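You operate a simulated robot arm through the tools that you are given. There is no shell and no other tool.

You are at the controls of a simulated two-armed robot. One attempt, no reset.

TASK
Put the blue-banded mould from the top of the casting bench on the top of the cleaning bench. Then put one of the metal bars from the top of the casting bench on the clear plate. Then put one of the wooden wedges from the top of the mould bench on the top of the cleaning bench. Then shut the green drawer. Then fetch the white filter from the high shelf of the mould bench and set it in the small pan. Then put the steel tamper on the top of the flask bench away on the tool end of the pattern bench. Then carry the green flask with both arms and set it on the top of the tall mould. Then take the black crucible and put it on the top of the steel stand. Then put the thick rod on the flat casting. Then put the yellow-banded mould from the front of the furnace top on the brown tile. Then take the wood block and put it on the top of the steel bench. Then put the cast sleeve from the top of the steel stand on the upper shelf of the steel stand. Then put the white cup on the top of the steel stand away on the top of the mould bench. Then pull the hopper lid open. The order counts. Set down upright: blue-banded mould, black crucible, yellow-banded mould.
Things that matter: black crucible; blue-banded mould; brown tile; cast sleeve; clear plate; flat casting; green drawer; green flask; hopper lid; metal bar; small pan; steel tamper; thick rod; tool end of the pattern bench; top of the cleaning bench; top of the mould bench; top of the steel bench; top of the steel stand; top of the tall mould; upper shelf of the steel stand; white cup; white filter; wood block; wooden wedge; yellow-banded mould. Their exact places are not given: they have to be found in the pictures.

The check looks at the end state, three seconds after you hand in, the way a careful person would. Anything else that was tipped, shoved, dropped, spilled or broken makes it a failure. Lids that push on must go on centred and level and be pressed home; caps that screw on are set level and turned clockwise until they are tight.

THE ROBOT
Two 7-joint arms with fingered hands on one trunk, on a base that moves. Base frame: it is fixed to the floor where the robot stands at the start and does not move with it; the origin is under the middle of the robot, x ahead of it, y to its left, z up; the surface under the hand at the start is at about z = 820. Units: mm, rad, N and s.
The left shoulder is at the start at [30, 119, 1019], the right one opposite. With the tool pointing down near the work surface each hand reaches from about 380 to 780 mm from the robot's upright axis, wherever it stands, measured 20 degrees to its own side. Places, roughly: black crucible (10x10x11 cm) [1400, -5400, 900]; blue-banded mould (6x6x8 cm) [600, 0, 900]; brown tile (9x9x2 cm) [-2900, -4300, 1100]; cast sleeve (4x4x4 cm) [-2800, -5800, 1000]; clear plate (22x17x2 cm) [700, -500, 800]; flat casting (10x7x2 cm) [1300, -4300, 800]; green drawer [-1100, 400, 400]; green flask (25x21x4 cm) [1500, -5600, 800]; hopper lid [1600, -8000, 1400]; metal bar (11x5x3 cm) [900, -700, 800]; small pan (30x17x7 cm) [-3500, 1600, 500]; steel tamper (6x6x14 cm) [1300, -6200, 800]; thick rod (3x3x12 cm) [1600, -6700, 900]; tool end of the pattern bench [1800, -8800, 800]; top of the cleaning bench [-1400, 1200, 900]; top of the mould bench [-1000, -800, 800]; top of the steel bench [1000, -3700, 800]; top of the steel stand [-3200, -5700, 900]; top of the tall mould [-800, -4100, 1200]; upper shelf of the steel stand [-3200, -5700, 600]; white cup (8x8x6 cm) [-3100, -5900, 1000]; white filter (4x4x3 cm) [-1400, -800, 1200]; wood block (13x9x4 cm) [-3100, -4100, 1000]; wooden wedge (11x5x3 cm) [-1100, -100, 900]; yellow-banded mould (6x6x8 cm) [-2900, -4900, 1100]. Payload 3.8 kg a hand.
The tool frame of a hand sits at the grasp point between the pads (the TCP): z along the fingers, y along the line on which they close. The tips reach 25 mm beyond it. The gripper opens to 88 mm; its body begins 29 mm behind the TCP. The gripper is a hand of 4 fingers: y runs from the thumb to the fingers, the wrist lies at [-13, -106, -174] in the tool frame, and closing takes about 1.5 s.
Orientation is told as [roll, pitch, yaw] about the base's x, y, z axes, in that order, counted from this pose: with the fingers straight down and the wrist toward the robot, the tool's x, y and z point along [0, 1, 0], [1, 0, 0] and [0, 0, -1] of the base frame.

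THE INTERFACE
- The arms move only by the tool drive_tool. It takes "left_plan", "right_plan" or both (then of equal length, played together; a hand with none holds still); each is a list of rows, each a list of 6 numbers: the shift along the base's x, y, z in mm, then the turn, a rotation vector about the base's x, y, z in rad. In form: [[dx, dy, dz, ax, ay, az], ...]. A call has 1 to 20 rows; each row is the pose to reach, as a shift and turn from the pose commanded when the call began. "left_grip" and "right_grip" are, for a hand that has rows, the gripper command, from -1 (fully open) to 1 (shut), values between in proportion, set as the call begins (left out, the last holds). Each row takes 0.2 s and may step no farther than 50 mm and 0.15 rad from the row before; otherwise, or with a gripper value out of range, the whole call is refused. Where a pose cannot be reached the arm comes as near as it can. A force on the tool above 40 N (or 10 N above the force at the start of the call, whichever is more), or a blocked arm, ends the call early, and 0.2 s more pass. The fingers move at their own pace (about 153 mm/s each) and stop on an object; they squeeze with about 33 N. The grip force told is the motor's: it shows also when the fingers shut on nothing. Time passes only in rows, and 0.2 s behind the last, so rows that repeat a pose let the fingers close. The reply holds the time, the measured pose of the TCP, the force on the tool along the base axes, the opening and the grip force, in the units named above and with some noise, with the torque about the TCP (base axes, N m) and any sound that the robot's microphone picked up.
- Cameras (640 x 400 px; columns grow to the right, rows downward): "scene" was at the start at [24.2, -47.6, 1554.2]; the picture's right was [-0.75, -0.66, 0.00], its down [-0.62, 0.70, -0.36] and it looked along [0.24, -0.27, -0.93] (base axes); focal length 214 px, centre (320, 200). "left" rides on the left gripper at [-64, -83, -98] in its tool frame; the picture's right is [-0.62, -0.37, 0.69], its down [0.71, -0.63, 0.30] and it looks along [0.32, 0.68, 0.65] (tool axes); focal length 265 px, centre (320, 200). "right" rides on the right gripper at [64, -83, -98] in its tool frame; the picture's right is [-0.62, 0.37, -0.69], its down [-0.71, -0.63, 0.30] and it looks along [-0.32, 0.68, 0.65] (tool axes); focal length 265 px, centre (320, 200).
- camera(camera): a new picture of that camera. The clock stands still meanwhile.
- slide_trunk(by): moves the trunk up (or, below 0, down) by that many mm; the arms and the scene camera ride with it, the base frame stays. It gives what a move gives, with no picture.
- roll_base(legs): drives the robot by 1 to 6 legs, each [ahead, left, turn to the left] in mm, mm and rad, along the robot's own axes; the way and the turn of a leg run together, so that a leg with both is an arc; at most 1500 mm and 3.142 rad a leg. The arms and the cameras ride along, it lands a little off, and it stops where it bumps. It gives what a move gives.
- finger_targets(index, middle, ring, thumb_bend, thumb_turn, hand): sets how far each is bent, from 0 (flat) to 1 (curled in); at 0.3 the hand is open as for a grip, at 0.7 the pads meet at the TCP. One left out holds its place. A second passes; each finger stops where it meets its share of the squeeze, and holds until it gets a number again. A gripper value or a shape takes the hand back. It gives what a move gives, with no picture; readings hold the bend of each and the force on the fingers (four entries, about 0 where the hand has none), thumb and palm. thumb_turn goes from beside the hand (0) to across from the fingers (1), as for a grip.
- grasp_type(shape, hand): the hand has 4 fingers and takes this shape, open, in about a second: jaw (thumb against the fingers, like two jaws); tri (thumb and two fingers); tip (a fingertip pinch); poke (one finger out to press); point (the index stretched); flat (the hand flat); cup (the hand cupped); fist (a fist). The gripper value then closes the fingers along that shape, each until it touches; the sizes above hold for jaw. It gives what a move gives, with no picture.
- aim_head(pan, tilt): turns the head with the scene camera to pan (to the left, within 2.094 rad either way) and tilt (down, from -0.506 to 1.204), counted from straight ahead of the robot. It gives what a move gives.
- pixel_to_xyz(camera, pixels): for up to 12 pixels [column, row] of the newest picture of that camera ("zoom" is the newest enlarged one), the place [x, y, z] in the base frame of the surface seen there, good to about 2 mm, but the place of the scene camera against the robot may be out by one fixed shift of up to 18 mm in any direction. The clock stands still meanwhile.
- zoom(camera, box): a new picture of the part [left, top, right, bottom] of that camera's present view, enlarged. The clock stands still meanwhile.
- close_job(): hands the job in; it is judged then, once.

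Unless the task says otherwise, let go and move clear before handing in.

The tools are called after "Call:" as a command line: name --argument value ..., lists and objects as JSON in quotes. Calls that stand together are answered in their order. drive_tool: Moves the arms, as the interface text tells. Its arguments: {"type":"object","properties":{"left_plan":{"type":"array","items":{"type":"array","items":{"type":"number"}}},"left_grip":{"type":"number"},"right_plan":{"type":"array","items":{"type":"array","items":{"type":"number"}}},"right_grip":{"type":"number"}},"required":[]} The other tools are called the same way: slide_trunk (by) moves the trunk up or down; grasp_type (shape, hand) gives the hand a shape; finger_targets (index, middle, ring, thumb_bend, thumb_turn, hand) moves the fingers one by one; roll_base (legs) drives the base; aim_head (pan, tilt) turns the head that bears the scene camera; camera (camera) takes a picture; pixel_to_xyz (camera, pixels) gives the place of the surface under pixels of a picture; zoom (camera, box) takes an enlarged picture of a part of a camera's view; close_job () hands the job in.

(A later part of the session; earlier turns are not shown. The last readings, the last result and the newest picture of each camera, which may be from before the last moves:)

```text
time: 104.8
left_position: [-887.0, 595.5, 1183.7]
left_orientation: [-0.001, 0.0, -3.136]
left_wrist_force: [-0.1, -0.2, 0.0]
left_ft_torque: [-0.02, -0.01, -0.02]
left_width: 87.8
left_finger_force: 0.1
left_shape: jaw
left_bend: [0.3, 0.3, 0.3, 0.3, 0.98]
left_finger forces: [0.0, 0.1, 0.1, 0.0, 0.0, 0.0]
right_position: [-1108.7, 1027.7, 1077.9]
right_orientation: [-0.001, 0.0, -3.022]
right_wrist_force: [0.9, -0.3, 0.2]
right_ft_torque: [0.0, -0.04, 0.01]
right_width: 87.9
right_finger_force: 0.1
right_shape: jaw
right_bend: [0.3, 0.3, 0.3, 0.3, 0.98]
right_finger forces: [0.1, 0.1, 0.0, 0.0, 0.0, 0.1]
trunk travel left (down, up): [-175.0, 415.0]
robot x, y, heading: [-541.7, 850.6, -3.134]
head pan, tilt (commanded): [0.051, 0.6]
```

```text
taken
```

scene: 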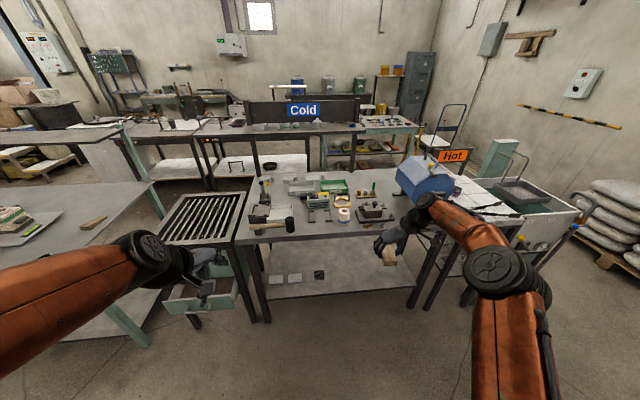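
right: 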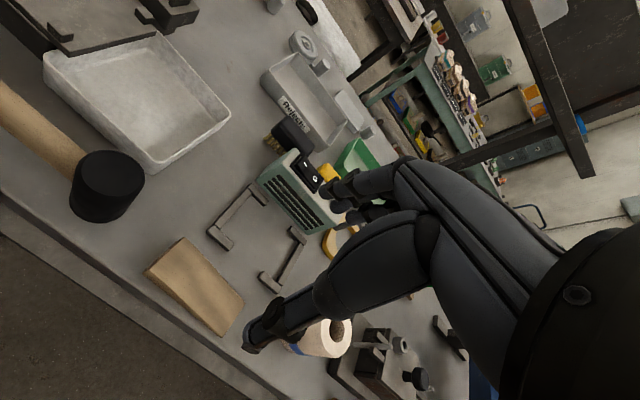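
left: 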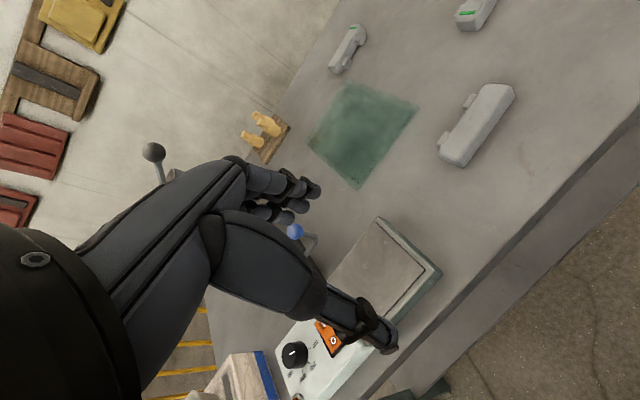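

The wedge lies flat on the strip, clear of everything. Next, the green drawer: backing off and moving in front of it for a look.

Call:
roll_base --legs '[[-220, 0, 0], [0, 480, 0]]'

Call:
aim_head --pan 0.0 --tilt 0.9

Call:
camera --camera "scene"

```text
time: 108.9
left_position: [-667.1, 116.8, 1183.5]
left_orientation: [-0.003, 0.0, 3.139]
left_wrist_force: [0.4, 0.2, 0.3]
left_ft_torque: [0.02, 0.0, -0.01]
left_width: 87.8
left_finger_force: 0.1
left_shape: jaw
left_bend: [0.3, 0.3, 0.3, 0.3, 0.98]
left_finger forces: [0.0, 0.0, 0.0, 0.1, 0.1, 0.0]
right_position: [-887.6, 550.1, 1076.7]
right_orientation: [-0.002, 0.0, -3.028]
right_wrist_force: [-0.2, -0.7, 0.3]
right_ft_torque: [0.0, -0.05, 0.02]
right_width: 87.4
right_finger_force: 0.1
right_shape: jaw
right_bend: [0.3, 0.3, 0.3, 0.3, 0.98]
right_finger forces: [0.0, 0.0, 0.0, 0.1, 0.0, 0.0]
trunk travel left (down, up): [-175.0, 415.0]
robot x, y, heading: [-321.8, 371.6, 3.14]
head pan, tilt (commanded): [0.051, 0.6]
```

```text
time: 109.7
left_position: [-667.9, 117.4, 1184.1]
left_orientation: [-0.001, 0.0, 3.14]
left_wrist_force: [0.0, -0.9, -0.1]
left_ft_torque: [0.02, -0.01, 0.02]
left_width: 87.6
left_finger_force: 0.1
left_shape: jaw
left_bend: [0.3, 0.3, 0.3, 0.3, 0.98]
left_finger forces: [0.0, 0.0, 0.1, 0.0, 0.0, 0.0]
right_position: [-886.2, 551.4, 1076.5]
right_orientation: [-0.001, 0.0, -3.028]
right_wrist_force: [0.2, 0.7, -0.5]
right_ft_torque: [-0.01, -0.01, -0.01]
right_width: 87.8
right_finger_force: 0.0
right_shape: jaw
right_bend: [0.3, 0.3, 0.3, 0.3, 0.98]
right_finger forces: [0.1, 0.0, 0.0, 0.1, 0.1, 0.1]
trunk travel left (down, up): [-175.0, 415.0]
robot x, y, heading: [-320.7, 368.5, 3.139]
head pan, tilt (commanded): [0.0, 0.901]
```

```text
taken
```

scene: 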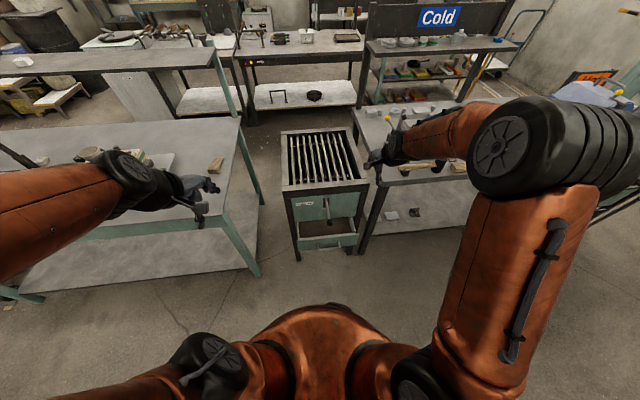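

Call:
zoom --camera "scene" --box '[260, 120, 400, 280]'

```text
2.50 times, centred on (330, 200) of scene
```

zoom: 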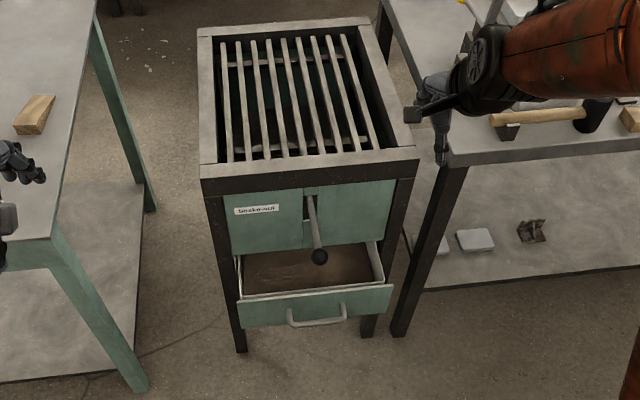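

The drawer front runs from (240,300) to (393,288) with a handle at (315,318); a lever with a black ball hangs above at (318,255). Measuring these.

Call:
pixel_to_xyz --camera "zoom" --pixels '[[245, 312], [385, 298], [315, 305], [290, 312], [345, 305], [318, 256], [310, 205], [250, 235], [370, 225], [260, 265], [315, 322], [265, 325]]'

```text
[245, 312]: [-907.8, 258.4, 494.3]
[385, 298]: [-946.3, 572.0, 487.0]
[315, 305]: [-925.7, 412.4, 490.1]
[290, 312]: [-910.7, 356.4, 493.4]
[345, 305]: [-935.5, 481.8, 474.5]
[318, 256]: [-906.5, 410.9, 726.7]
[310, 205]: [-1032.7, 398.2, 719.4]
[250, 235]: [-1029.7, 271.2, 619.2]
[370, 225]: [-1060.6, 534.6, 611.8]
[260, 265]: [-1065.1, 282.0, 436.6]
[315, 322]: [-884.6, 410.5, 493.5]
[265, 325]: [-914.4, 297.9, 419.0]
```

The drawer is open by ≈120 mm; front panel from (-908,258) to (-946,572), z≈400–500. I'll push right of the handle (y≈510), avoiding the lever ball at y≈411. Positioning base, pulling the right hand back.

Call:
drive_tool --right_plan '[[45, 0, 0, 0, 0, 0], [90, 0, 0, 0, 0, 0], [135, 0, 0, 0, 0, 0], [180, 0, 0, 0, 0, 0], [220, -10, 0, 0, 0, 0]]' --right_grip 1

Call:
roll_base --legs '[[110, 40, 0]]'

Call:
slide_trunk --by -175

```text
time: 110.9
left_position: [-668.4, 117.5, 1184.0]
left_orientation: [0.001, -0.001, 3.141]
left_wrist_force: [-0.5, -0.5, 0.8]
left_ft_torque: [0.0, 0.05, -0.03]
left_width: 87.7
left_finger_force: 0.0
left_shape: jaw
left_bend: [0.3, 0.3, 0.3, 0.3, 0.98]
left_finger forces: [0.0, 0.0, 0.0, 0.0, 0.0, 0.1]
right_position: [-682.6, 543.5, 1078.6]
right_orientation: [0.0, 0.005, -3.029]
right_wrist_force: [0.2, 0.2, -0.6]
right_ft_torque: [0.01, -0.01, 0.02]
right_width: 0.0
right_finger_force: 32.5
right_shape: jaw
right_bend: [0.7, 0.7, 0.7, 0.41, 1.0]
right_finger forces: [0.1, 0.0, 0.0, 0.0, 0.0, 0.0]
right hand out of reach, approached as far as the arm can: row 5
trunk travel left (down, up): [-175.0, 415.0]
robot x, y, heading: [-319.6, 371.5, 3.141]
head pan, tilt (commanded): [0.0, 0.901]
```

```text
time: 112.2
left_position: [-781.6, 76.7, 1183.2]
left_orientation: [0.0, 0.001, 3.141]
left_wrist_force: [0.5, -0.5, 0.1]
left_ft_torque: [0.03, 0.01, -0.01]
left_width: 88.0
left_finger_force: 0.0
left_shape: jaw
left_bend: [0.3, 0.3, 0.3, 0.3, 0.98]
left_finger forces: [0.0, 0.1, 0.1, 0.1, 0.1, 0.0]
right_position: [-795.7, 503.1, 1080.4]
right_orientation: [-0.001, 0.003, -3.028]
right_wrist_force: [-0.1, 0.8, 1.0]
right_ft_torque: [0.0, -0.03, 0.0]
right_width: 0.0
right_finger_force: 33.1
right_shape: jaw
right_bend: [0.7, 0.7, 0.7, 0.73, 1.0]
right_finger forces: [0.0, 0.0, 0.0, 0.0, 0.0, 0.0]
trunk travel left (down, up): [-175.0, 415.0]
robot x, y, heading: [-429.7, 331.0, 3.141]
head pan, tilt (commanded): [0.0, 0.901]
```

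```text
time: 114.1
left_position: [-780.1, 77.3, 1009.8]
left_orientation: [0.0, 0.002, 3.14]
left_wrist_force: [-0.1, -0.1, 0.1]
left_ft_torque: [-0.01, -0.03, 0.01]
left_width: 87.8
left_finger_force: 0.1
left_shape: jaw
left_bend: [0.3, 0.3, 0.3, 0.3, 0.98]
left_finger forces: [0.1, 0.1, 0.0, 0.0, 0.0, 0.1]
right_position: [-795.1, 503.7, 906.0]
right_orientation: [0.0, 0.002, -3.027]
right_wrist_force: [0.4, 0.0, -1.4]
right_ft_torque: [0.0, -0.01, 0.03]
right_width: 0.1
right_finger_force: 33.1
right_shape: jaw
right_bend: [0.7, 0.7, 0.7, 0.73, 1.0]
right_finger forces: [0.1, 0.1, 0.0, 0.0, 0.0, 0.0]
trunk travel left (down, up): [0.0, 590.0]
robot x, y, heading: [-431.6, 328.0, 3.141]
head pan, tilt (commanded): [0.0, 0.901]
```

Now lowering the closed right hand to z≈460 while pitching the fingers forward.

Call:
drive_tool --right_plan '[[0, 2, -44, 0, 0.08, 0], [0, 4, -88, 0, 0.16, 0], [0, 6, -132, 0, 0.25, 0], [0, 7, -176, 0, 0.34, 0], [0, 8, -220, 0, 0.43, 0], [0, 8, -264, 0, 0.52, 0], [0, 8, -308, 0, 0.61, 0], [0, 8, -352, 0, 0.7, 0], [0, 8, -396, 0, 0.79, 0], [0, 8, -440, 0, 0.88, 0]]'

Call:
camera --camera "right"

Call:
camera --camera "scene"

```text
time: 116.3
left_position: [-779.7, 77.1, 1010.5]
left_orientation: [-0.001, 0.0, 3.138]
left_wrist_force: [0.4, 0.3, -0.4]
left_ft_torque: [-0.02, 0.02, 0.02]
left_width: 87.8
left_finger_force: 0.0
left_shape: jaw
left_bend: [0.3, 0.3, 0.3, 0.3, 0.98]
left_finger forces: [0.0, 0.1, 0.1, 0.0, 0.0, 0.1]
right_position: [-794.7, 514.4, 464.5]
right_orientation: [-0.136, -0.87, -2.963]
right_wrist_force: [-0.7, 0.6, -0.9]
right_ft_torque: [-0.01, -0.01, 0.01]
right_width: 0.0
right_finger_force: 33.2
right_shape: jaw
right_bend: [0.7, 0.7, 0.7, 0.73, 1.0]
right_finger forces: [0.0, 0.0, 0.0, 0.1, 0.1, 0.1]
right hand out of reach, approached as far as the arm can: row 1, 2, 3, 4
trunk travel left (down, up): [0.0, 590.0]
robot x, y, heading: [-434.4, 328.4, 3.142]
head pan, tilt (commanded): [0.0, 0.901]
```

```text
taken
```

right: 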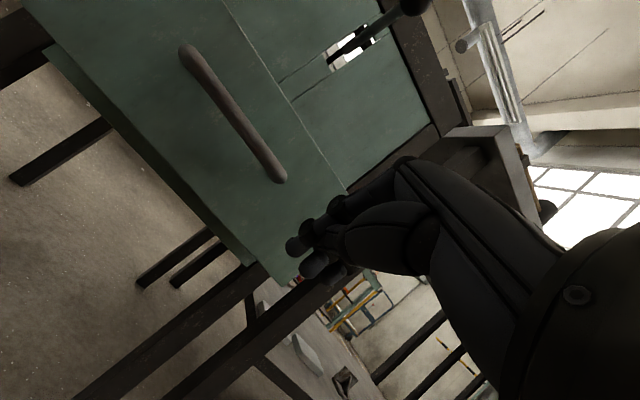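

```text
taken
```

scene: 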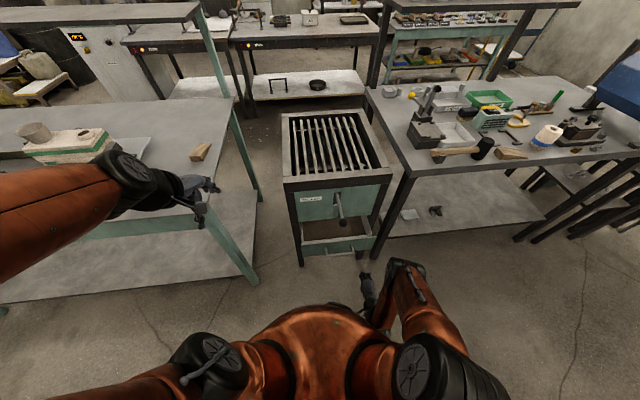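

The drawer front and handle are visible at (235,120); my fingertips are near (310,245), close to the panel's right end. Measuring panel extent.

Call:
pixel_to_xyz --camera "right" --pixels '[[235, 120], [280, 175], [270, 230], [250, 262], [300, 165], [290, 270], [330, 180], [160, 150], [290, 105], [415, 5]]'

```text
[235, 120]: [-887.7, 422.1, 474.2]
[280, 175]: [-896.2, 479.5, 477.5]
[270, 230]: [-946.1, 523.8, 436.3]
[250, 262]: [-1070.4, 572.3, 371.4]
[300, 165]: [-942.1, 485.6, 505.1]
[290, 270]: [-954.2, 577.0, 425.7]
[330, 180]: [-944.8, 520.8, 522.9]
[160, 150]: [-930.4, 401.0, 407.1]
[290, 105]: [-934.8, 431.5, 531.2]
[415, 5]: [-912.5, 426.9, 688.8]
```

Panel is at x≈-945 at y≈515, z 405–530. Advancing toward it along the slide direction, then pushing slowly.

Call:
drive_tool --right_plan '[[-40, -4, 0, 0, 0, 0], [-75, -8, 0, 0, 0, 0], [-100, -11, 0, 0, 0, 0], [-115, -13, 0, 0, 0, 0], [-125, -15, 0, 0, 0, 0], [-135, -16, 0, 0, 0, 0]]'

Call:
camera --camera "right"

```text
time: 117.7
left_position: [-779.7, 77.2, 1009.6]
left_orientation: [-0.001, 0.001, 3.141]
left_wrist_force: [-0.2, -0.8, 1.1]
left_ft_torque: [0.02, 0.02, -0.01]
left_width: 87.8
left_finger_force: 0.1
left_shape: jaw
left_bend: [0.3, 0.3, 0.3, 0.3, 0.98]
left_finger forces: [0.0, 0.0, 0.1, 0.0, 0.0, 0.1]
right_position: [-930.0, 494.3, 465.6]
right_orientation: [-0.136, -0.872, -2.964]
right_wrist_force: [0.3, 1.8, -0.6]
right_ft_torque: [0.02, -0.04, -0.01]
right_width: 0.0
right_finger_force: 33.0
right_shape: jaw
right_bend: [0.7, 0.7, 0.7, 0.74, 1.0]
right_finger forces: [0.0, 0.0, 0.0, 0.1, 0.0, 0.0]
trunk travel left (down, up): [0.0, 590.0]
robot x, y, heading: [-430.0, 334.0, 3.139]
head pan, tilt (commanded): [0.0, 0.901]
```

```text
taken
```

right: 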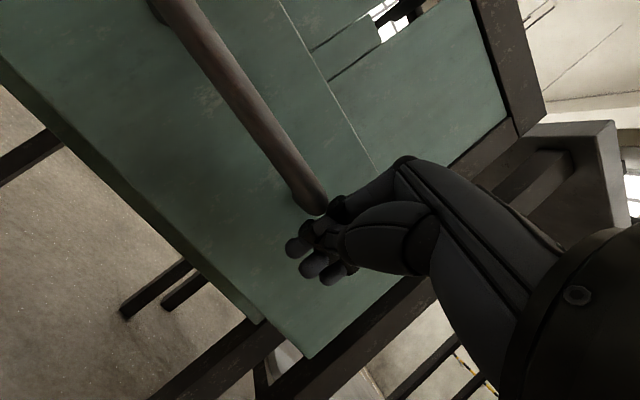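

Fingertips are at the panel beside the handle. Pushing in 10 mm steps along the slide direction.

Call:
drive_tool --right_plan '[[-8, -1, 0, 0, 0, 0], [-16, -2, 0, 0, 0, 0], [-24, -3, 0, 0, 0, 0], [-32, -4, 0, 0, 0, 0], [-40, -5, 0, 0, 0, 0], [-48, -6, 0, 0, 0, 0], [-56, -7, 0, 0, 0, 0], [-64, -8, 0, 0, 0, 0]]'

Call:
camera --camera "right"

```text
time: 119.5
left_position: [-779.4, 78.0, 1008.5]
left_orientation: [0.0, 0.0, 3.14]
left_wrist_force: [-0.7, 0.8, 0.1]
left_ft_torque: [-0.01, 0.02, 0.03]
left_width: 87.9
left_finger_force: 0.1
left_shape: jaw
left_bend: [0.3, 0.3, 0.3, 0.3, 0.98]
left_finger forces: [0.0, 0.0, 0.0, 0.0, 0.0, 0.1]
right_position: [-985.2, 488.9, 465.2]
right_orientation: [-0.137, -0.872, -2.963]
right_wrist_force: [-0.3, 2.3, -0.7]
right_ft_torque: [-0.01, 0.01, 0.02]
right_width: 0.0
right_finger_force: 32.7
right_shape: jaw
right_bend: [0.7, 0.7, 0.7, 0.74, 1.0]
right_finger forces: [0.0, 0.0, 0.1, 0.1, 0.0, 0.0]
right hand out of reach, approached as far as the arm can: row 8
trunk travel left (down, up): [0.0, 590.0]
robot x, y, heading: [-430.6, 332.7, 3.139]
head pan, tilt (commanded): [0.0, 0.901]
```

```text
taken
```

right: 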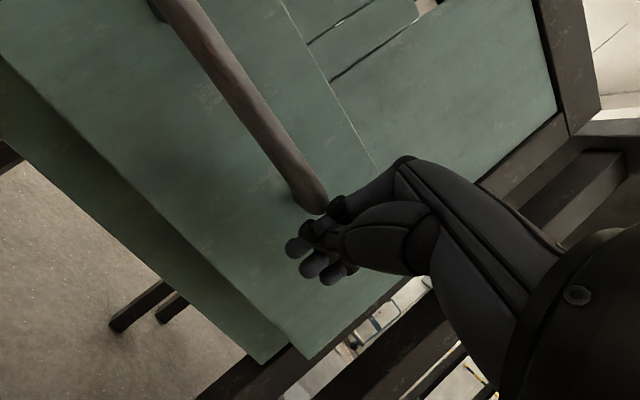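

The drawer slides in freely with the hand, but the arm is near its limit here. I'll advance the base in small steps to finish the push.

Call:
roll_base --legs '[[35, 0, 0]]'

Call:
camera --camera "right"

Call:
zoom --camera "scene" --box '[260, 100, 420, 280]'

```text
time: 120.4
left_position: [-815.3, 77.0, 1008.1]
left_orientation: [0.0, 0.002, 3.141]
left_wrist_force: [-0.4, -0.2, 0.2]
left_ft_torque: [0.01, -0.05, 0.0]
left_width: 87.7
left_finger_force: 0.1
left_shape: jaw
left_bend: [0.3, 0.3, 0.3, 0.3, 0.98]
left_finger forces: [0.0, 0.0, 0.1, 0.0, 0.0, 0.0]
right_position: [-1018.8, 488.3, 463.9]
right_orientation: [-0.137, -0.87, -2.96]
right_wrist_force: [-0.1, 0.1, 0.4]
right_ft_torque: [-0.01, 0.02, 0.03]
right_width: 0.0
right_finger_force: 33.3
right_shape: jaw
right_bend: [0.7, 0.7, 0.7, 0.74, 1.0]
right_finger forces: [0.0, 0.1, 0.0, 0.1, 0.0, 0.1]
trunk travel left (down, up): [0.0, 590.0]
robot x, y, heading: [-466.7, 331.9, 3.143]
head pan, tilt (commanded): [0.0, 0.901]
```

```text
taken
```

right: 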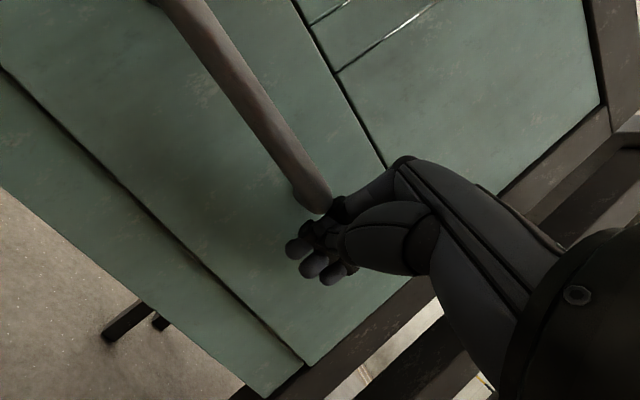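

```text
2.22 times, centred on (340, 190) of scene
```

zoom: 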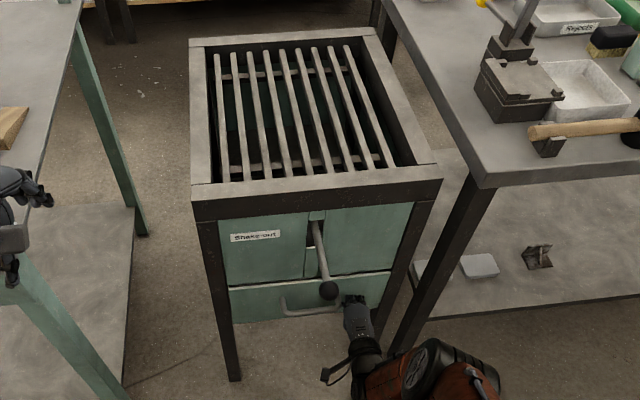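

The drawer is nearly flush. Measuring the panel against the cabinet face.

Call:
pixel_to_xyz --camera "right" --pixels '[[330, 140], [360, 110], [450, 100], [390, 90], [250, 250], [200, 300], [150, 100], [130, 230]]'

```text
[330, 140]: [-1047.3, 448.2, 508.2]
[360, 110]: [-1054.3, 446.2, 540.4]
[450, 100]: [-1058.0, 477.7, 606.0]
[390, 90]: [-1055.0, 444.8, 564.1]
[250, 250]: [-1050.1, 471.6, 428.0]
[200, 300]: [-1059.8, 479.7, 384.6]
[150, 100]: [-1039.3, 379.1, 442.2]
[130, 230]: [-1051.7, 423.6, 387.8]
```

About 7 mm proud still. Pushing on by small base steps.

Call:
roll_base --legs '[[8, 0, 0]]'

Call:
camera --camera "right"

Call:
pixel_to_xyz --camera "right" --pixels '[[330, 140], [360, 110], [450, 100], [390, 90], [250, 250], [200, 300], [150, 100], [130, 230]]'

```text
time: 121.1
left_position: [-822.1, 77.6, 1010.4]
left_orientation: [0.0, 0.001, 3.141]
left_wrist_force: [0.8, -0.2, 0.2]
left_ft_torque: [0.0, 0.02, -0.03]
left_width: 87.9
left_finger_force: 0.0
left_shape: jaw
left_bend: [0.3, 0.3, 0.3, 0.3, 0.98]
left_finger forces: [0.0, 0.0, 0.0, 0.1, 0.1, 0.1]
right_position: [-1028.5, 488.0, 464.5]
right_orientation: [-0.137, -0.871, -2.962]
right_wrist_force: [3.0, 0.1, -0.2]
right_ft_torque: [-0.02, 0.05, -0.02]
right_width: 0.0
right_finger_force: 33.4
right_shape: jaw
right_bend: [0.7, 0.7, 0.7, 0.74, 1.0]
right_finger forces: [0.1, 0.0, 0.0, 0.1, 0.0, 0.1]
trunk travel left (down, up): [0.0, 590.0]
robot x, y, heading: [-474.5, 332.4, 3.141]
head pan, tilt (commanded): [0.0, 0.901]
```

```text
taken
```

right: 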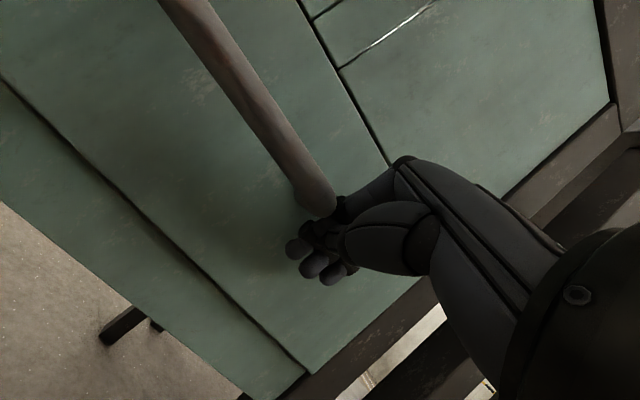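

```text
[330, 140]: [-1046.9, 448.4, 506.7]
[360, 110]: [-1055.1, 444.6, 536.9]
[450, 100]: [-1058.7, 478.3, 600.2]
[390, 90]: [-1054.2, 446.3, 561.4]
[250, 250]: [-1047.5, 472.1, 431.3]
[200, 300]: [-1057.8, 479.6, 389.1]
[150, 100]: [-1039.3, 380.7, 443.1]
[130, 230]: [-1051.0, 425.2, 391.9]
```

The drawer did not move further and a 3 N reaction showed up: likely the stop. Pressing a little more to confirm.

Call:
roll_base --legs '[[8, 0, 0]]'

Call:
camera --camera "right"

Call:
pixel_to_xyz --camera "right" --pixels '[[330, 140], [360, 110], [450, 100], [250, 250], [200, 300], [150, 100], [130, 230], [355, 130]]'

```text
time: 122.0
left_position: [-828.7, 77.4, 1009.6]
left_orientation: [0.0, 0.001, 3.139]
left_wrist_force: [1.1, -1.2, 0.5]
left_ft_torque: [0.02, -0.01, -0.03]
left_width: 87.9
left_finger_force: 0.1
left_shape: jaw
left_bend: [0.3, 0.3, 0.3, 0.3, 0.98]
left_finger forces: [0.0, 0.1, 0.1, 0.0, 0.0, 0.1]
right_position: [-1026.5, 488.3, 460.6]
right_orientation: [-0.131, -0.858, -2.969]
right_wrist_force: [3.0, 0.8, 1.0]
right_ft_torque: [-0.02, 0.04, 0.01]
right_width: 0.0
right_finger_force: 33.2
right_shape: jaw
right_bend: [0.7, 0.7, 0.7, 0.74, 1.0]
right_finger forces: [0.9, 0.0, 0.0, 0.0, 0.1, 0.0]
trunk travel left (down, up): [0.0, 590.0]
robot x, y, heading: [-477.6, 330.9, 3.138]
head pan, tilt (commanded): [0.0, 0.901]
stopped in leg 1: the force on the tool passed its limit at 50 N (the readings are from after the stop); the commanded pose is now the measured one
```

```text
taken
```

right: 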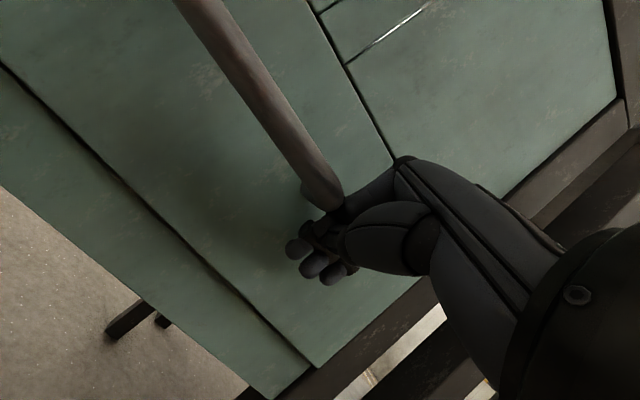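

```text
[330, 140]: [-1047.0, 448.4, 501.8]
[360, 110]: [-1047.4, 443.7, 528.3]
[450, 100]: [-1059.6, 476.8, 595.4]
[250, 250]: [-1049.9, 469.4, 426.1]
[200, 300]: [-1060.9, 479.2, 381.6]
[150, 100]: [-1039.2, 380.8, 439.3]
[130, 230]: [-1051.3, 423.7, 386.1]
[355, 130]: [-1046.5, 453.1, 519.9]
```

The drawer hit its hard stop (50 N, no more travel), so it is shut. Backing away, then raising arm and trunk.

Call:
roll_base --legs '[[-150, 0, 0]]'

Call:
drive_tool --right_plan '[[0, 0, 45, 0, -0.09, 0], [0, 0, 90, 0, -0.18, 0], [0, 0, 135, 0, -0.27, 0], [0, 0, 180, 0, -0.36, 0], [0, 0, 225, 0, -0.45, 0], [0, 0, 270, 0, -0.54, 0], [0, 0, 315, 0, -0.63, 0], [0, 0, 360, 0, -0.72, 0], [0, 0, 405, 0, -0.81, 0], [0, 0, 440, 0, -0.87, 0]]' --right_grip -1

Call:
slide_trunk --by 175

Call:
zoom --camera "scene" --box '[200, 80, 440, 280]'

```text
time: 123.3
left_position: [-673.9, 76.3, 1009.4]
left_orientation: [0.0, 0.0, -3.142]
left_wrist_force: [0.1, 0.0, 0.2]
left_ft_torque: [0.01, 0.0, -0.01]
left_width: 88.0
left_finger_force: 0.0
left_shape: jaw
left_bend: [0.3, 0.3, 0.3, 0.3, 0.98]
left_finger forces: [0.0, 0.0, 0.0, 0.0, 0.0, 0.0]
right_position: [-874.4, 486.7, 461.1]
right_orientation: [-0.13, -0.861, -2.965]
right_wrist_force: [0.5, 0.3, 0.3]
right_ft_torque: [0.01, 0.0, 0.0]
right_width: 0.0
right_finger_force: 33.0
right_shape: jaw
right_bend: [0.7, 0.7, 0.7, 0.74, 1.0]
right_finger forces: [0.0, 0.1, 0.0, 0.0, 0.1, 0.0]
trunk travel left (down, up): [0.0, 590.0]
robot x, y, heading: [-324.3, 330.7, -3.144]
head pan, tilt (commanded): [0.0, 0.901]
```

```text
time: 125.5
left_position: [-673.6, 76.5, 1009.7]
left_orientation: [0.002, -0.001, -3.141]
left_wrist_force: [-0.4, -0.2, -0.1]
left_ft_torque: [-0.03, 0.0, -0.01]
left_width: 88.0
left_finger_force: 0.1
left_shape: jaw
left_bend: [0.3, 0.3, 0.3, 0.3, 0.98]
left_finger forces: [0.0, 0.1, 0.0, 0.0, 0.0, 0.1]
right_position: [-872.1, 486.2, 900.7]
right_orientation: [0.001, 0.002, -3.028]
right_wrist_force: [0.2, -0.1, -0.6]
right_ft_torque: [0.03, 0.03, -0.01]
right_width: 87.8
right_finger_force: 0.0
right_shape: jaw
right_bend: [0.3, 0.3, 0.3, 0.3, 0.98]
right_finger forces: [0.0, 0.0, 0.1, 0.0, 0.0, 0.0]
trunk travel left (down, up): [0.0, 590.0]
robot x, y, heading: [-327.0, 331.8, -3.138]
head pan, tilt (commanded): [0.0, 0.901]
```

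```text
time: 127.5
left_position: [-673.6, 77.7, 1184.0]
left_orientation: [-0.001, 0.0, -3.142]
left_wrist_force: [-0.2, -0.3, 0.7]
left_ft_torque: [-0.02, 0.01, -0.03]
left_width: 88.0
left_finger_force: 0.1
left_shape: jaw
left_bend: [0.3, 0.3, 0.3, 0.3, 0.98]
left_finger forces: [0.0, 0.0, 0.0, 0.0, 0.0, 0.0]
right_position: [-872.5, 486.3, 1075.3]
right_orientation: [0.004, 0.002, -3.029]
right_wrist_force: [0.5, -0.4, 0.9]
right_ft_torque: [-0.03, -0.02, 0.03]
right_width: 88.0
right_finger_force: 0.1
right_shape: jaw
right_bend: [0.3, 0.3, 0.3, 0.3, 0.98]
right_finger forces: [0.1, 0.1, 0.0, 0.0, 0.1, 0.1]
trunk travel left (down, up): [-175.0, 415.0]
robot x, y, heading: [-323.7, 332.8, -3.14]
head pan, tilt (commanded): [0.0, 0.901]
```

```text
2.00 times, centred on (320, 180) of scene
```

zoom: 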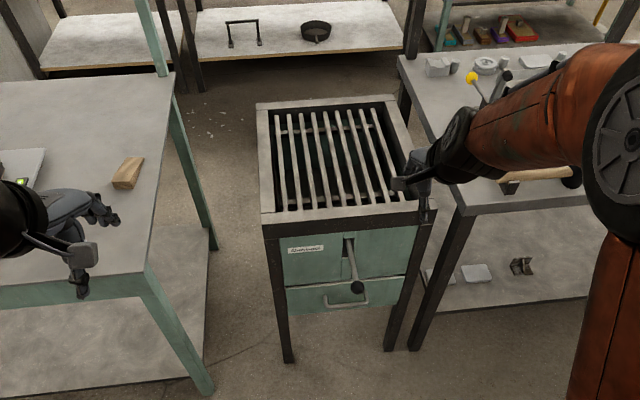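

The drawer is shut. Now aiming the head toward the high shelf of the mould bench.

Call:
aim_head --pan 0.85 --tilt 0.4

Call:
camera --camera "scene"

```text
time: 128.7
left_position: [-675.3, 76.1, 1185.5]
left_orientation: [0.0, 0.0, -3.142]
left_wrist_force: [-0.3, 1.1, -0.2]
left_ft_torque: [0.03, -0.01, -0.03]
left_width: 87.9
left_finger_force: 0.1
left_shape: jaw
left_bend: [0.3, 0.3, 0.3, 0.3, 0.98]
left_finger forces: [0.1, 0.0, 0.0, 0.0, 0.0, 0.0]
right_position: [-873.2, 486.6, 1075.5]
right_orientation: [0.004, 0.001, -3.028]
right_wrist_force: [-0.3, 0.2, 0.6]
right_ft_torque: [0.01, 0.02, -0.02]
right_width: 87.8
right_finger_force: 0.1
right_shape: jaw
right_bend: [0.3, 0.3, 0.3, 0.3, 0.98]
right_finger forces: [0.0, 0.0, 0.0, 0.1, 0.0, 0.0]
trunk travel left (down, up): [-175.0, 415.0]
robot x, y, heading: [-326.6, 330.8, -3.14]
head pan, tilt (commanded): [0.85, 0.4]
```

```text
taken
```

scene: 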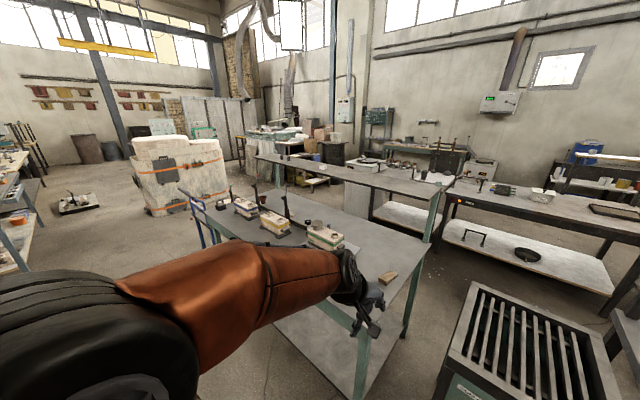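

Call:
zoom --camera "scene" --box '[180, 110, 480, 290]'

Call:
pixel_to_xyz --camera "scene" --pixels '[[258, 158], [445, 186], [300, 153], [320, 167], [435, 192], [383, 210], [340, 205], [440, 185], [410, 215], [470, 165], [420, 265], [300, 158]]'

```text
2.13 times, centred on (330, 200) of scene
```

zoom: 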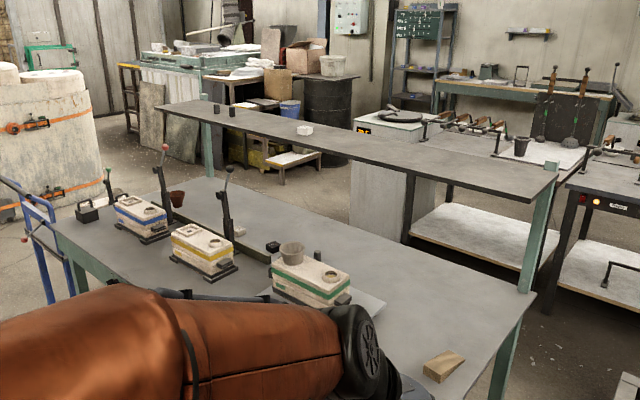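

```text
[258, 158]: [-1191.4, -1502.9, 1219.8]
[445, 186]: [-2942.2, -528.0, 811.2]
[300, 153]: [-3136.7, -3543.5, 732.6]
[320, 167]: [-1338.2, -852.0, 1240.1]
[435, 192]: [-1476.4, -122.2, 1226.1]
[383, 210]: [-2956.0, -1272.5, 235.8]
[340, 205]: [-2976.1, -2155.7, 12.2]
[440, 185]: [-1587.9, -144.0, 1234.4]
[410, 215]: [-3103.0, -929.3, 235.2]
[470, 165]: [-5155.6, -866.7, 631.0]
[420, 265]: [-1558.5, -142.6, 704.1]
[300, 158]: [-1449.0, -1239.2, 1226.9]
```

Shelf top is at z≈1226 (scene frame) and the filter near (-1338,-852), nearer the bench's back side. I'll tuck the right hand in, raise the trunk for a better view, and map the way around.

Call:
drive_tool --right_plan '[[35, 22, 20, 0, 0, 0], [70, 44, 40, 0, 0, 0], [105, 66, 60, 0, 0, 0], [140, 88, 80, 0, 0, 0]]'

Call:
slide_trunk --by 400

Call:
aim_head --pan 0.95 --tilt 0.5

Call:
camera --camera "scene"

Call:
pixel_to_xyz --camera "scene" --pixels '[[100, 200], [150, 250], [200, 150], [250, 150], [300, 130], [350, 130], [400, 130], [450, 120], [500, 130], [550, 150], [600, 200], [320, 170]]'

```text
time: 129.7
left_position: [-672.8, 79.1, 1185.8]
left_orientation: [0.003, 0.0, -3.141]
left_wrist_force: [0.7, 0.1, 0.0]
left_ft_torque: [0.0, 0.0, 0.03]
left_width: 87.7
left_finger_force: 0.0
left_shape: jaw
left_bend: [0.3, 0.3, 0.3, 0.3, 0.98]
left_finger forces: [0.0, 0.0, 0.1, 0.0, 0.1, 0.0]
right_position: [-732.9, 578.8, 1153.6]
right_orientation: [0.008, -0.001, -3.03]
right_wrist_force: [0.1, -0.1, -0.8]
right_ft_torque: [0.0, 0.01, 0.03]
right_width: 87.7
right_finger_force: 0.1
right_shape: jaw
right_bend: [0.3, 0.3, 0.3, 0.3, 0.98]
right_finger forces: [0.0, 0.0, 0.0, 0.1, 0.1, 0.0]
trunk travel left (down, up): [-175.0, 415.0]
robot x, y, heading: [-324.8, 332.5, -3.143]
head pan, tilt (commanded): [0.85, 0.4]
```

```text
time: 133.5
left_position: [-674.4, 77.0, 1583.4]
left_orientation: [0.001, -0.002, -3.142]
left_wrist_force: [-0.1, 0.4, 1.5]
left_ft_torque: [0.02, 0.0, 0.0]
left_width: 88.0
left_finger_force: 0.0
left_shape: jaw
left_bend: [0.3, 0.3, 0.3, 0.3, 0.98]
left_finger forces: [0.0, 0.0, 0.0, 0.1, 0.0, 0.0]
right_position: [-734.2, 575.9, 1554.5]
right_orientation: [0.006, -0.001, -3.028]
right_wrist_force: [-0.1, 0.2, -0.2]
right_ft_torque: [0.0, -0.01, -0.01]
right_width: 87.8
right_finger_force: 0.0
right_shape: jaw
right_bend: [0.3, 0.3, 0.3, 0.3, 0.98]
right_finger forces: [0.1, 0.0, 0.0, 0.0, 0.0, 0.1]
trunk travel left (down, up): [-575.0, 15.0]
robot x, y, heading: [-322.2, 334.1, -3.136]
head pan, tilt (commanded): [0.85, 0.4]
```

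```text
time: 134.2
left_position: [-674.6, 77.2, 1584.6]
left_orientation: [0.001, 0.0, -3.142]
left_wrist_force: [-0.4, -0.7, 0.3]
left_ft_torque: [0.0, 0.0, 0.02]
left_width: 87.9
left_finger_force: 0.0
left_shape: jaw
left_bend: [0.3, 0.3, 0.3, 0.3, 0.98]
left_finger forces: [0.0, 0.0, 0.1, 0.0, 0.0, 0.0]
right_position: [-734.6, 575.2, 1554.8]
right_orientation: [0.002, 0.0, -3.028]
right_wrist_force: [0.3, -0.1, -0.1]
right_ft_torque: [-0.02, 0.04, 0.03]
right_width: 87.6
right_finger_force: 0.0
right_shape: jaw
right_bend: [0.3, 0.3, 0.3, 0.3, 0.98]
right_finger forces: [0.1, 0.0, 0.0, 0.1, 0.0, 0.0]
trunk travel left (down, up): [-575.0, 15.0]
robot x, y, heading: [-327.4, 330.5, -3.142]
head pan, tilt (commanded): [0.949, 0.499]
```

```text
taken
```

scene: 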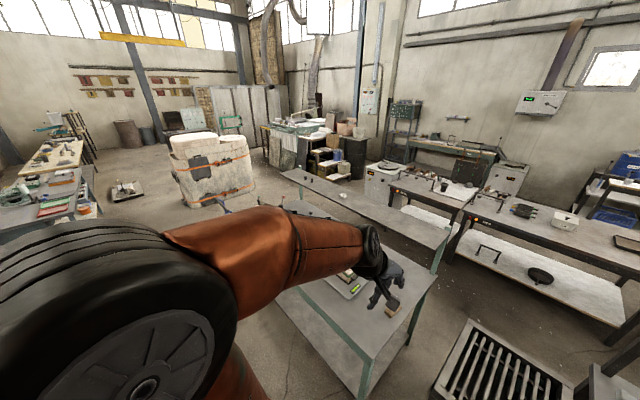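

```text
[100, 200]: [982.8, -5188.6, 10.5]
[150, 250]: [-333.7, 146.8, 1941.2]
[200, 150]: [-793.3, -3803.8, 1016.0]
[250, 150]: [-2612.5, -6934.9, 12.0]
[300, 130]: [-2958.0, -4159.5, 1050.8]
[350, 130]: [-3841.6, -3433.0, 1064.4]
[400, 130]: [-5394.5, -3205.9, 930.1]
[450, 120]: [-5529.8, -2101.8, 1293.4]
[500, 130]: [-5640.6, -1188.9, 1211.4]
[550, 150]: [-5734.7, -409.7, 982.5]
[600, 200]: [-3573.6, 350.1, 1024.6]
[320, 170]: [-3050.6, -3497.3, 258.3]
```

Good overview. Measuring floor points and furniture behind the mould bench to plan the route.

Call:
pixel_to_xyz --camera "scene" --pixels '[[450, 280], [462, 262], [520, 300], [600, 320], [270, 195], [240, 208], [300, 185], [365, 185], [388, 215], [230, 200], [345, 195], [420, 245]]'

Call:
zoom --camera "scene" --box '[230, 130, 470, 290]'

```text
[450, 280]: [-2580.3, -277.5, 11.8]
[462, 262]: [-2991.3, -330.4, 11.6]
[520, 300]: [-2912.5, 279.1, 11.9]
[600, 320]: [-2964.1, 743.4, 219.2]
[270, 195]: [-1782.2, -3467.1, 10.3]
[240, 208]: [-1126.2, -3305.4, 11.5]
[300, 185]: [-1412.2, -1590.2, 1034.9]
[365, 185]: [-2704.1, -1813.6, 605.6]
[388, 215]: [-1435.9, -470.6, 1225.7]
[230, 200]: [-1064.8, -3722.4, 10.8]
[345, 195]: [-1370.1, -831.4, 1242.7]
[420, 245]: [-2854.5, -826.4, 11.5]
```

```text
2.50 times, centred on (350, 210) of scene
```

zoom: 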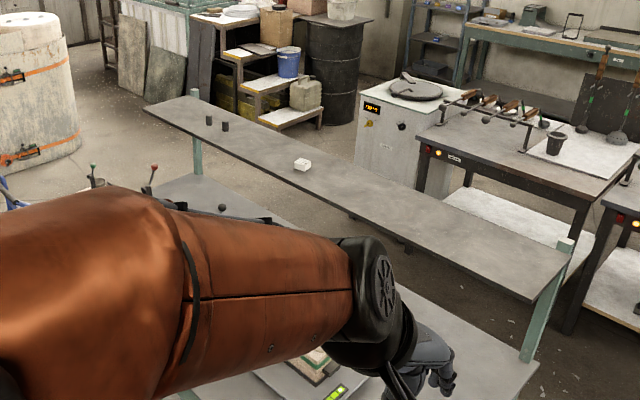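

Call:
pixel_to_xyz --camera "zoom" --pixels '[[302, 160], [296, 166], [309, 166], [145, 110], [192, 97], [530, 292], [570, 255], [275, 168], [320, 150], [222, 126], [209, 120], [195, 160]]'

```text
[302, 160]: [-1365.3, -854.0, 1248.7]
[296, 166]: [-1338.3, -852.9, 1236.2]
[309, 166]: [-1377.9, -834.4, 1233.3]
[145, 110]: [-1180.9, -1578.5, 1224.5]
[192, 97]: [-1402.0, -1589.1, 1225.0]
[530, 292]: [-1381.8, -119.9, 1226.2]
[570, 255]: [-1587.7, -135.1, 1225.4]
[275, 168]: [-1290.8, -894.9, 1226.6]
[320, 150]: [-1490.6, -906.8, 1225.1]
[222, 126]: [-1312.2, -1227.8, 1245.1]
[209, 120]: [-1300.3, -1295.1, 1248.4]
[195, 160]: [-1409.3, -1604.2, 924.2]
```

Filter at ≈(-1360,-848), shelf between front line x≈-1281 and back line x≈-1497 there. I'll go round the bench's left end and approach from behind. First driving down the aisle to look at the end of the bench.

Call:
roll_base --legs '[[-145, 800, 0], [0, 830, 0]]'

Call:
aim_head --pan 0.8 --tilt 0.6

Call:
camera --camera "scene"

```text
time: 142.6
left_position: [-552.0, -1562.2, 1585.5]
left_orientation: [0.002, 0.0, 3.132]
left_wrist_force: [-0.3, 0.3, -0.1]
left_ft_torque: [-0.01, 0.0, 0.0]
left_width: 87.8
left_finger_force: 0.0
left_shape: jaw
left_bend: [0.3, 0.3, 0.3, 0.3, 0.98]
left_finger forces: [0.0, 0.0, 0.0, 0.0, 0.0, 0.0]
right_position: [-607.6, -1062.6, 1554.7]
right_orientation: [0.003, 0.002, -3.038]
right_wrist_force: [0.1, 0.2, -0.1]
right_ft_torque: [0.0, -0.01, -0.01]
right_width: 87.9
right_finger_force: 0.1
right_shape: jaw
right_bend: [0.3, 0.3, 0.3, 0.3, 0.98]
right_finger forces: [0.1, 0.0, 0.0, 0.0, 0.0, 0.0]
trunk travel left (down, up): [-575.0, 15.0]
robot x, y, heading: [-200.4, -1312.1, 3.134]
head pan, tilt (commanded): [0.949, 0.499]
```

```text
time: 143.3
left_position: [-552.2, -1562.9, 1583.9]
left_orientation: [0.0, 0.0, 3.134]
left_wrist_force: [0.5, 0.1, 0.3]
left_ft_torque: [0.0, -0.03, -0.01]
left_width: 87.5
left_finger_force: 0.0
left_shape: jaw
left_bend: [0.3, 0.3, 0.3, 0.3, 0.98]
left_finger forces: [0.0, 0.0, 0.0, 0.0, 0.1, 0.0]
right_position: [-607.3, -1063.5, 1554.1]
right_orientation: [0.003, -0.001, -3.035]
right_wrist_force: [0.1, 0.4, -0.6]
right_ft_torque: [0.02, -0.03, 0.0]
right_width: 87.6
right_finger_force: 0.1
right_shape: jaw
right_bend: [0.3, 0.3, 0.3, 0.3, 0.98]
right_finger forces: [0.0, 0.0, 0.1, 0.0, 0.1, 0.1]
trunk travel left (down, up): [-575.0, 15.0]
robot x, y, heading: [-201.7, -1313.2, 3.133]
head pan, tilt (commanded): [0.799, 0.6]
```

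```text
taken
```

scene: 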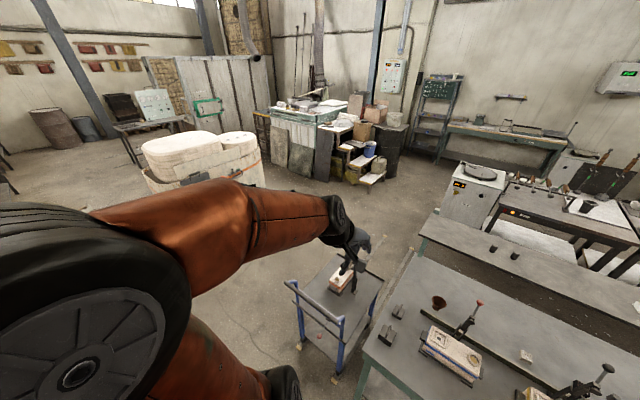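

The blue trolley stands at (335,300) at the bench end. Measuring its extent and free floor beyond.

Call:
pixel_to_xyz --camera "scene" --pixels '[[288, 282], [380, 280], [335, 257], [343, 318], [300, 345], [375, 315], [270, 300], [290, 225], [330, 210], [400, 210], [265, 185], [420, 230]]'

```text
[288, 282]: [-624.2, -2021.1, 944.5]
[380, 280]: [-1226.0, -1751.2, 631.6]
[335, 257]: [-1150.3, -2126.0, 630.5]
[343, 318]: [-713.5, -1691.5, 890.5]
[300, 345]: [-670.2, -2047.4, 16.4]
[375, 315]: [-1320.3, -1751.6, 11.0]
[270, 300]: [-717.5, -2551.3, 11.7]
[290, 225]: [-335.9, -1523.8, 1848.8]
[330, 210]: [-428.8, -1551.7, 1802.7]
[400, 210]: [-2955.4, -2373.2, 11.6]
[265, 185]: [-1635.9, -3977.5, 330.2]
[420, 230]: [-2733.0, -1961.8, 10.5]
```

Trolley occupies x -620…-1230, y -1690…-2130. I'll route at y≈-2650, then turn and come up behind the mould bench.

Call:
roll_base --legs '[[0, 1340, 0], [1000, 0, 0], [750, 0, 0]]'

Call:
aim_head --pan -0.6 --tilt 0.6

Call:
camera --camera "scene"

```text
time: 158.5
left_position: [-2294.3, -2933.2, 1585.3]
left_orientation: [0.0, 0.001, -3.138]
left_wrist_force: [-0.2, -1.2, 0.3]
left_ft_torque: [0.02, 0.02, 0.0]
left_width: 88.1
left_finger_force: 0.0
left_shape: jaw
left_bend: [0.3, 0.3, 0.3, 0.3, 0.98]
left_finger forces: [0.0, 0.0, 0.1, 0.0, 0.0, 0.0]
right_position: [-2357.2, -2434.1, 1554.9]
right_orientation: [0.004, 0.0, -3.024]
right_wrist_force: [0.8, -0.7, -0.8]
right_ft_torque: [-0.04, -0.01, -0.03]
right_width: 87.8
right_finger_force: 0.1
right_shape: jaw
right_bend: [0.3, 0.3, 0.3, 0.3, 0.98]
right_finger forces: [0.0, 0.0, 0.0, 0.0, 0.0, 0.0]
trunk travel left (down, up): [-575.0, 15.0]
robot x, y, heading: [-1947.5, -2678.0, -3.139]
head pan, tilt (commanded): [0.799, 0.6]
```

```text
time: 160.0
left_position: [-2296.1, -2931.6, 1584.5]
left_orientation: [-0.001, -0.001, -3.136]
left_wrist_force: [0.5, 0.0, 0.3]
left_ft_torque: [-0.01, 0.01, -0.01]
left_width: 87.9
left_finger_force: 0.0
left_shape: jaw
left_bend: [0.3, 0.3, 0.3, 0.3, 0.98]
left_finger forces: [0.0, 0.1, 0.0, 0.1, 0.0, 0.0]
right_position: [-2357.0, -2433.6, 1554.9]
right_orientation: [0.004, 0.003, -3.024]
right_wrist_force: [-1.1, -0.2, 0.2]
right_ft_torque: [-0.01, -0.02, 0.02]
right_width: 87.7
right_finger_force: 0.0
right_shape: jaw
right_bend: [0.3, 0.3, 0.3, 0.3, 0.98]
right_finger forces: [0.0, 0.0, 0.0, 0.0, 0.1, 0.1]
trunk travel left (down, up): [-575.0, 15.0]
robot x, y, heading: [-1948.8, -2677.7, -3.138]
head pan, tilt (commanded): [-0.6, 0.6]
```

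```text
taken
```

scene: 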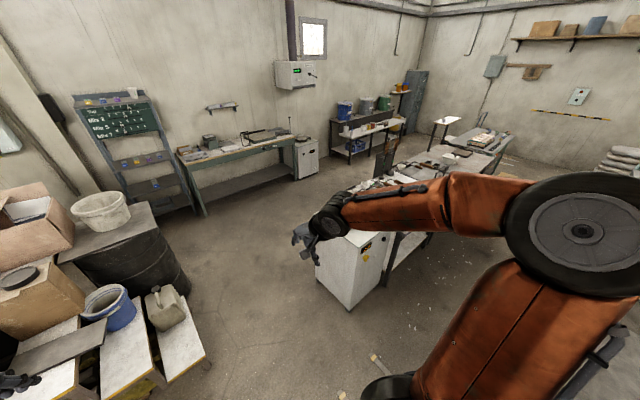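

Now turning to face the shelf's back side and sliding along the rear aisle.

Call:
roll_base --legs '[[0, 0, -1.51], [0, 0, -1.515], [74, 800, 0], [60, 800, 0]]'

Call:
aim_head --pan 0.0 --tilt 0.8

Call:
camera --camera "scene"

```text
time: 175.6
left_position: [-1786.7, -743.1, 1584.2]
left_orientation: [0.002, 0.0, 0.172]
left_wrist_force: [0.5, 0.5, 1.0]
left_ft_torque: [-0.02, -0.01, 0.0]
left_width: 88.1
left_finger_force: 0.2
left_shape: jaw
left_bend: [0.3, 0.3, 0.3, 0.3, 0.98]
left_finger forces: [0.0, 0.0, 0.0, 0.0, 0.1, 0.1]
right_position: [-1640.7, -1224.5, 1555.3]
right_orientation: [0.004, 0.0, 0.286]
right_wrist_force: [0.1, 0.9, -0.7]
right_ft_torque: [-0.03, 0.0, -0.02]
right_width: 87.7
right_finger_force: 0.1
right_shape: jaw
right_bend: [0.3, 0.3, 0.3, 0.3, 0.98]
right_finger forces: [0.1, 0.0, 0.1, 0.0, 0.0, 0.0]
trunk travel left (down, up): [-575.0, 15.0]
robot x, y, heading: [-2087.0, -1050.9, 0.171]
head pan, tilt (commanded): [-0.6, 0.6]
```

```text
time: 176.6
left_position: [-1786.9, -742.2, 1584.0]
left_orientation: [0.0, -0.001, 0.172]
left_wrist_force: [0.2, -0.7, 0.0]
left_ft_torque: [0.01, 0.0, 0.03]
left_width: 88.0
left_finger_force: 0.1
left_shape: jaw
left_bend: [0.3, 0.3, 0.3, 0.3, 0.98]
left_finger forces: [0.0, 0.0, 0.1, 0.0, 0.1, 0.1]
right_position: [-1641.5, -1223.5, 1555.7]
right_orientation: [0.005, 0.001, 0.284]
right_wrist_force: [0.0, -0.2, 0.3]
right_ft_torque: [0.01, 0.02, 0.01]
right_width: 88.0
right_finger_force: 0.1
right_shape: jaw
right_bend: [0.3, 0.3, 0.3, 0.3, 0.98]
right_finger forces: [0.0, 0.0, 0.1, 0.0, 0.1, 0.1]
trunk travel left (down, up): [-575.0, 15.0]
robot x, y, heading: [-2087.2, -1052.1, 0.168]
head pan, tilt (commanded): [0.0, 0.799]
```

```text
taken
```

scene: 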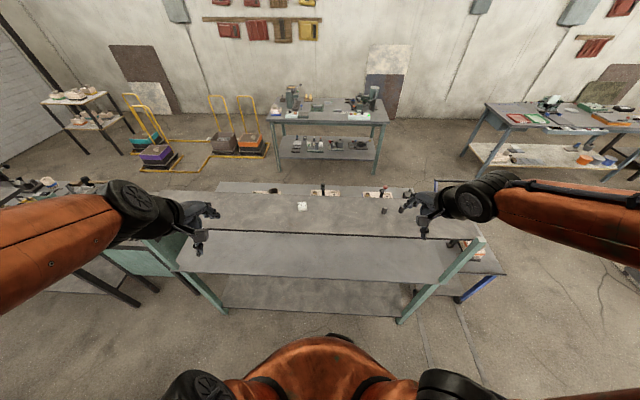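

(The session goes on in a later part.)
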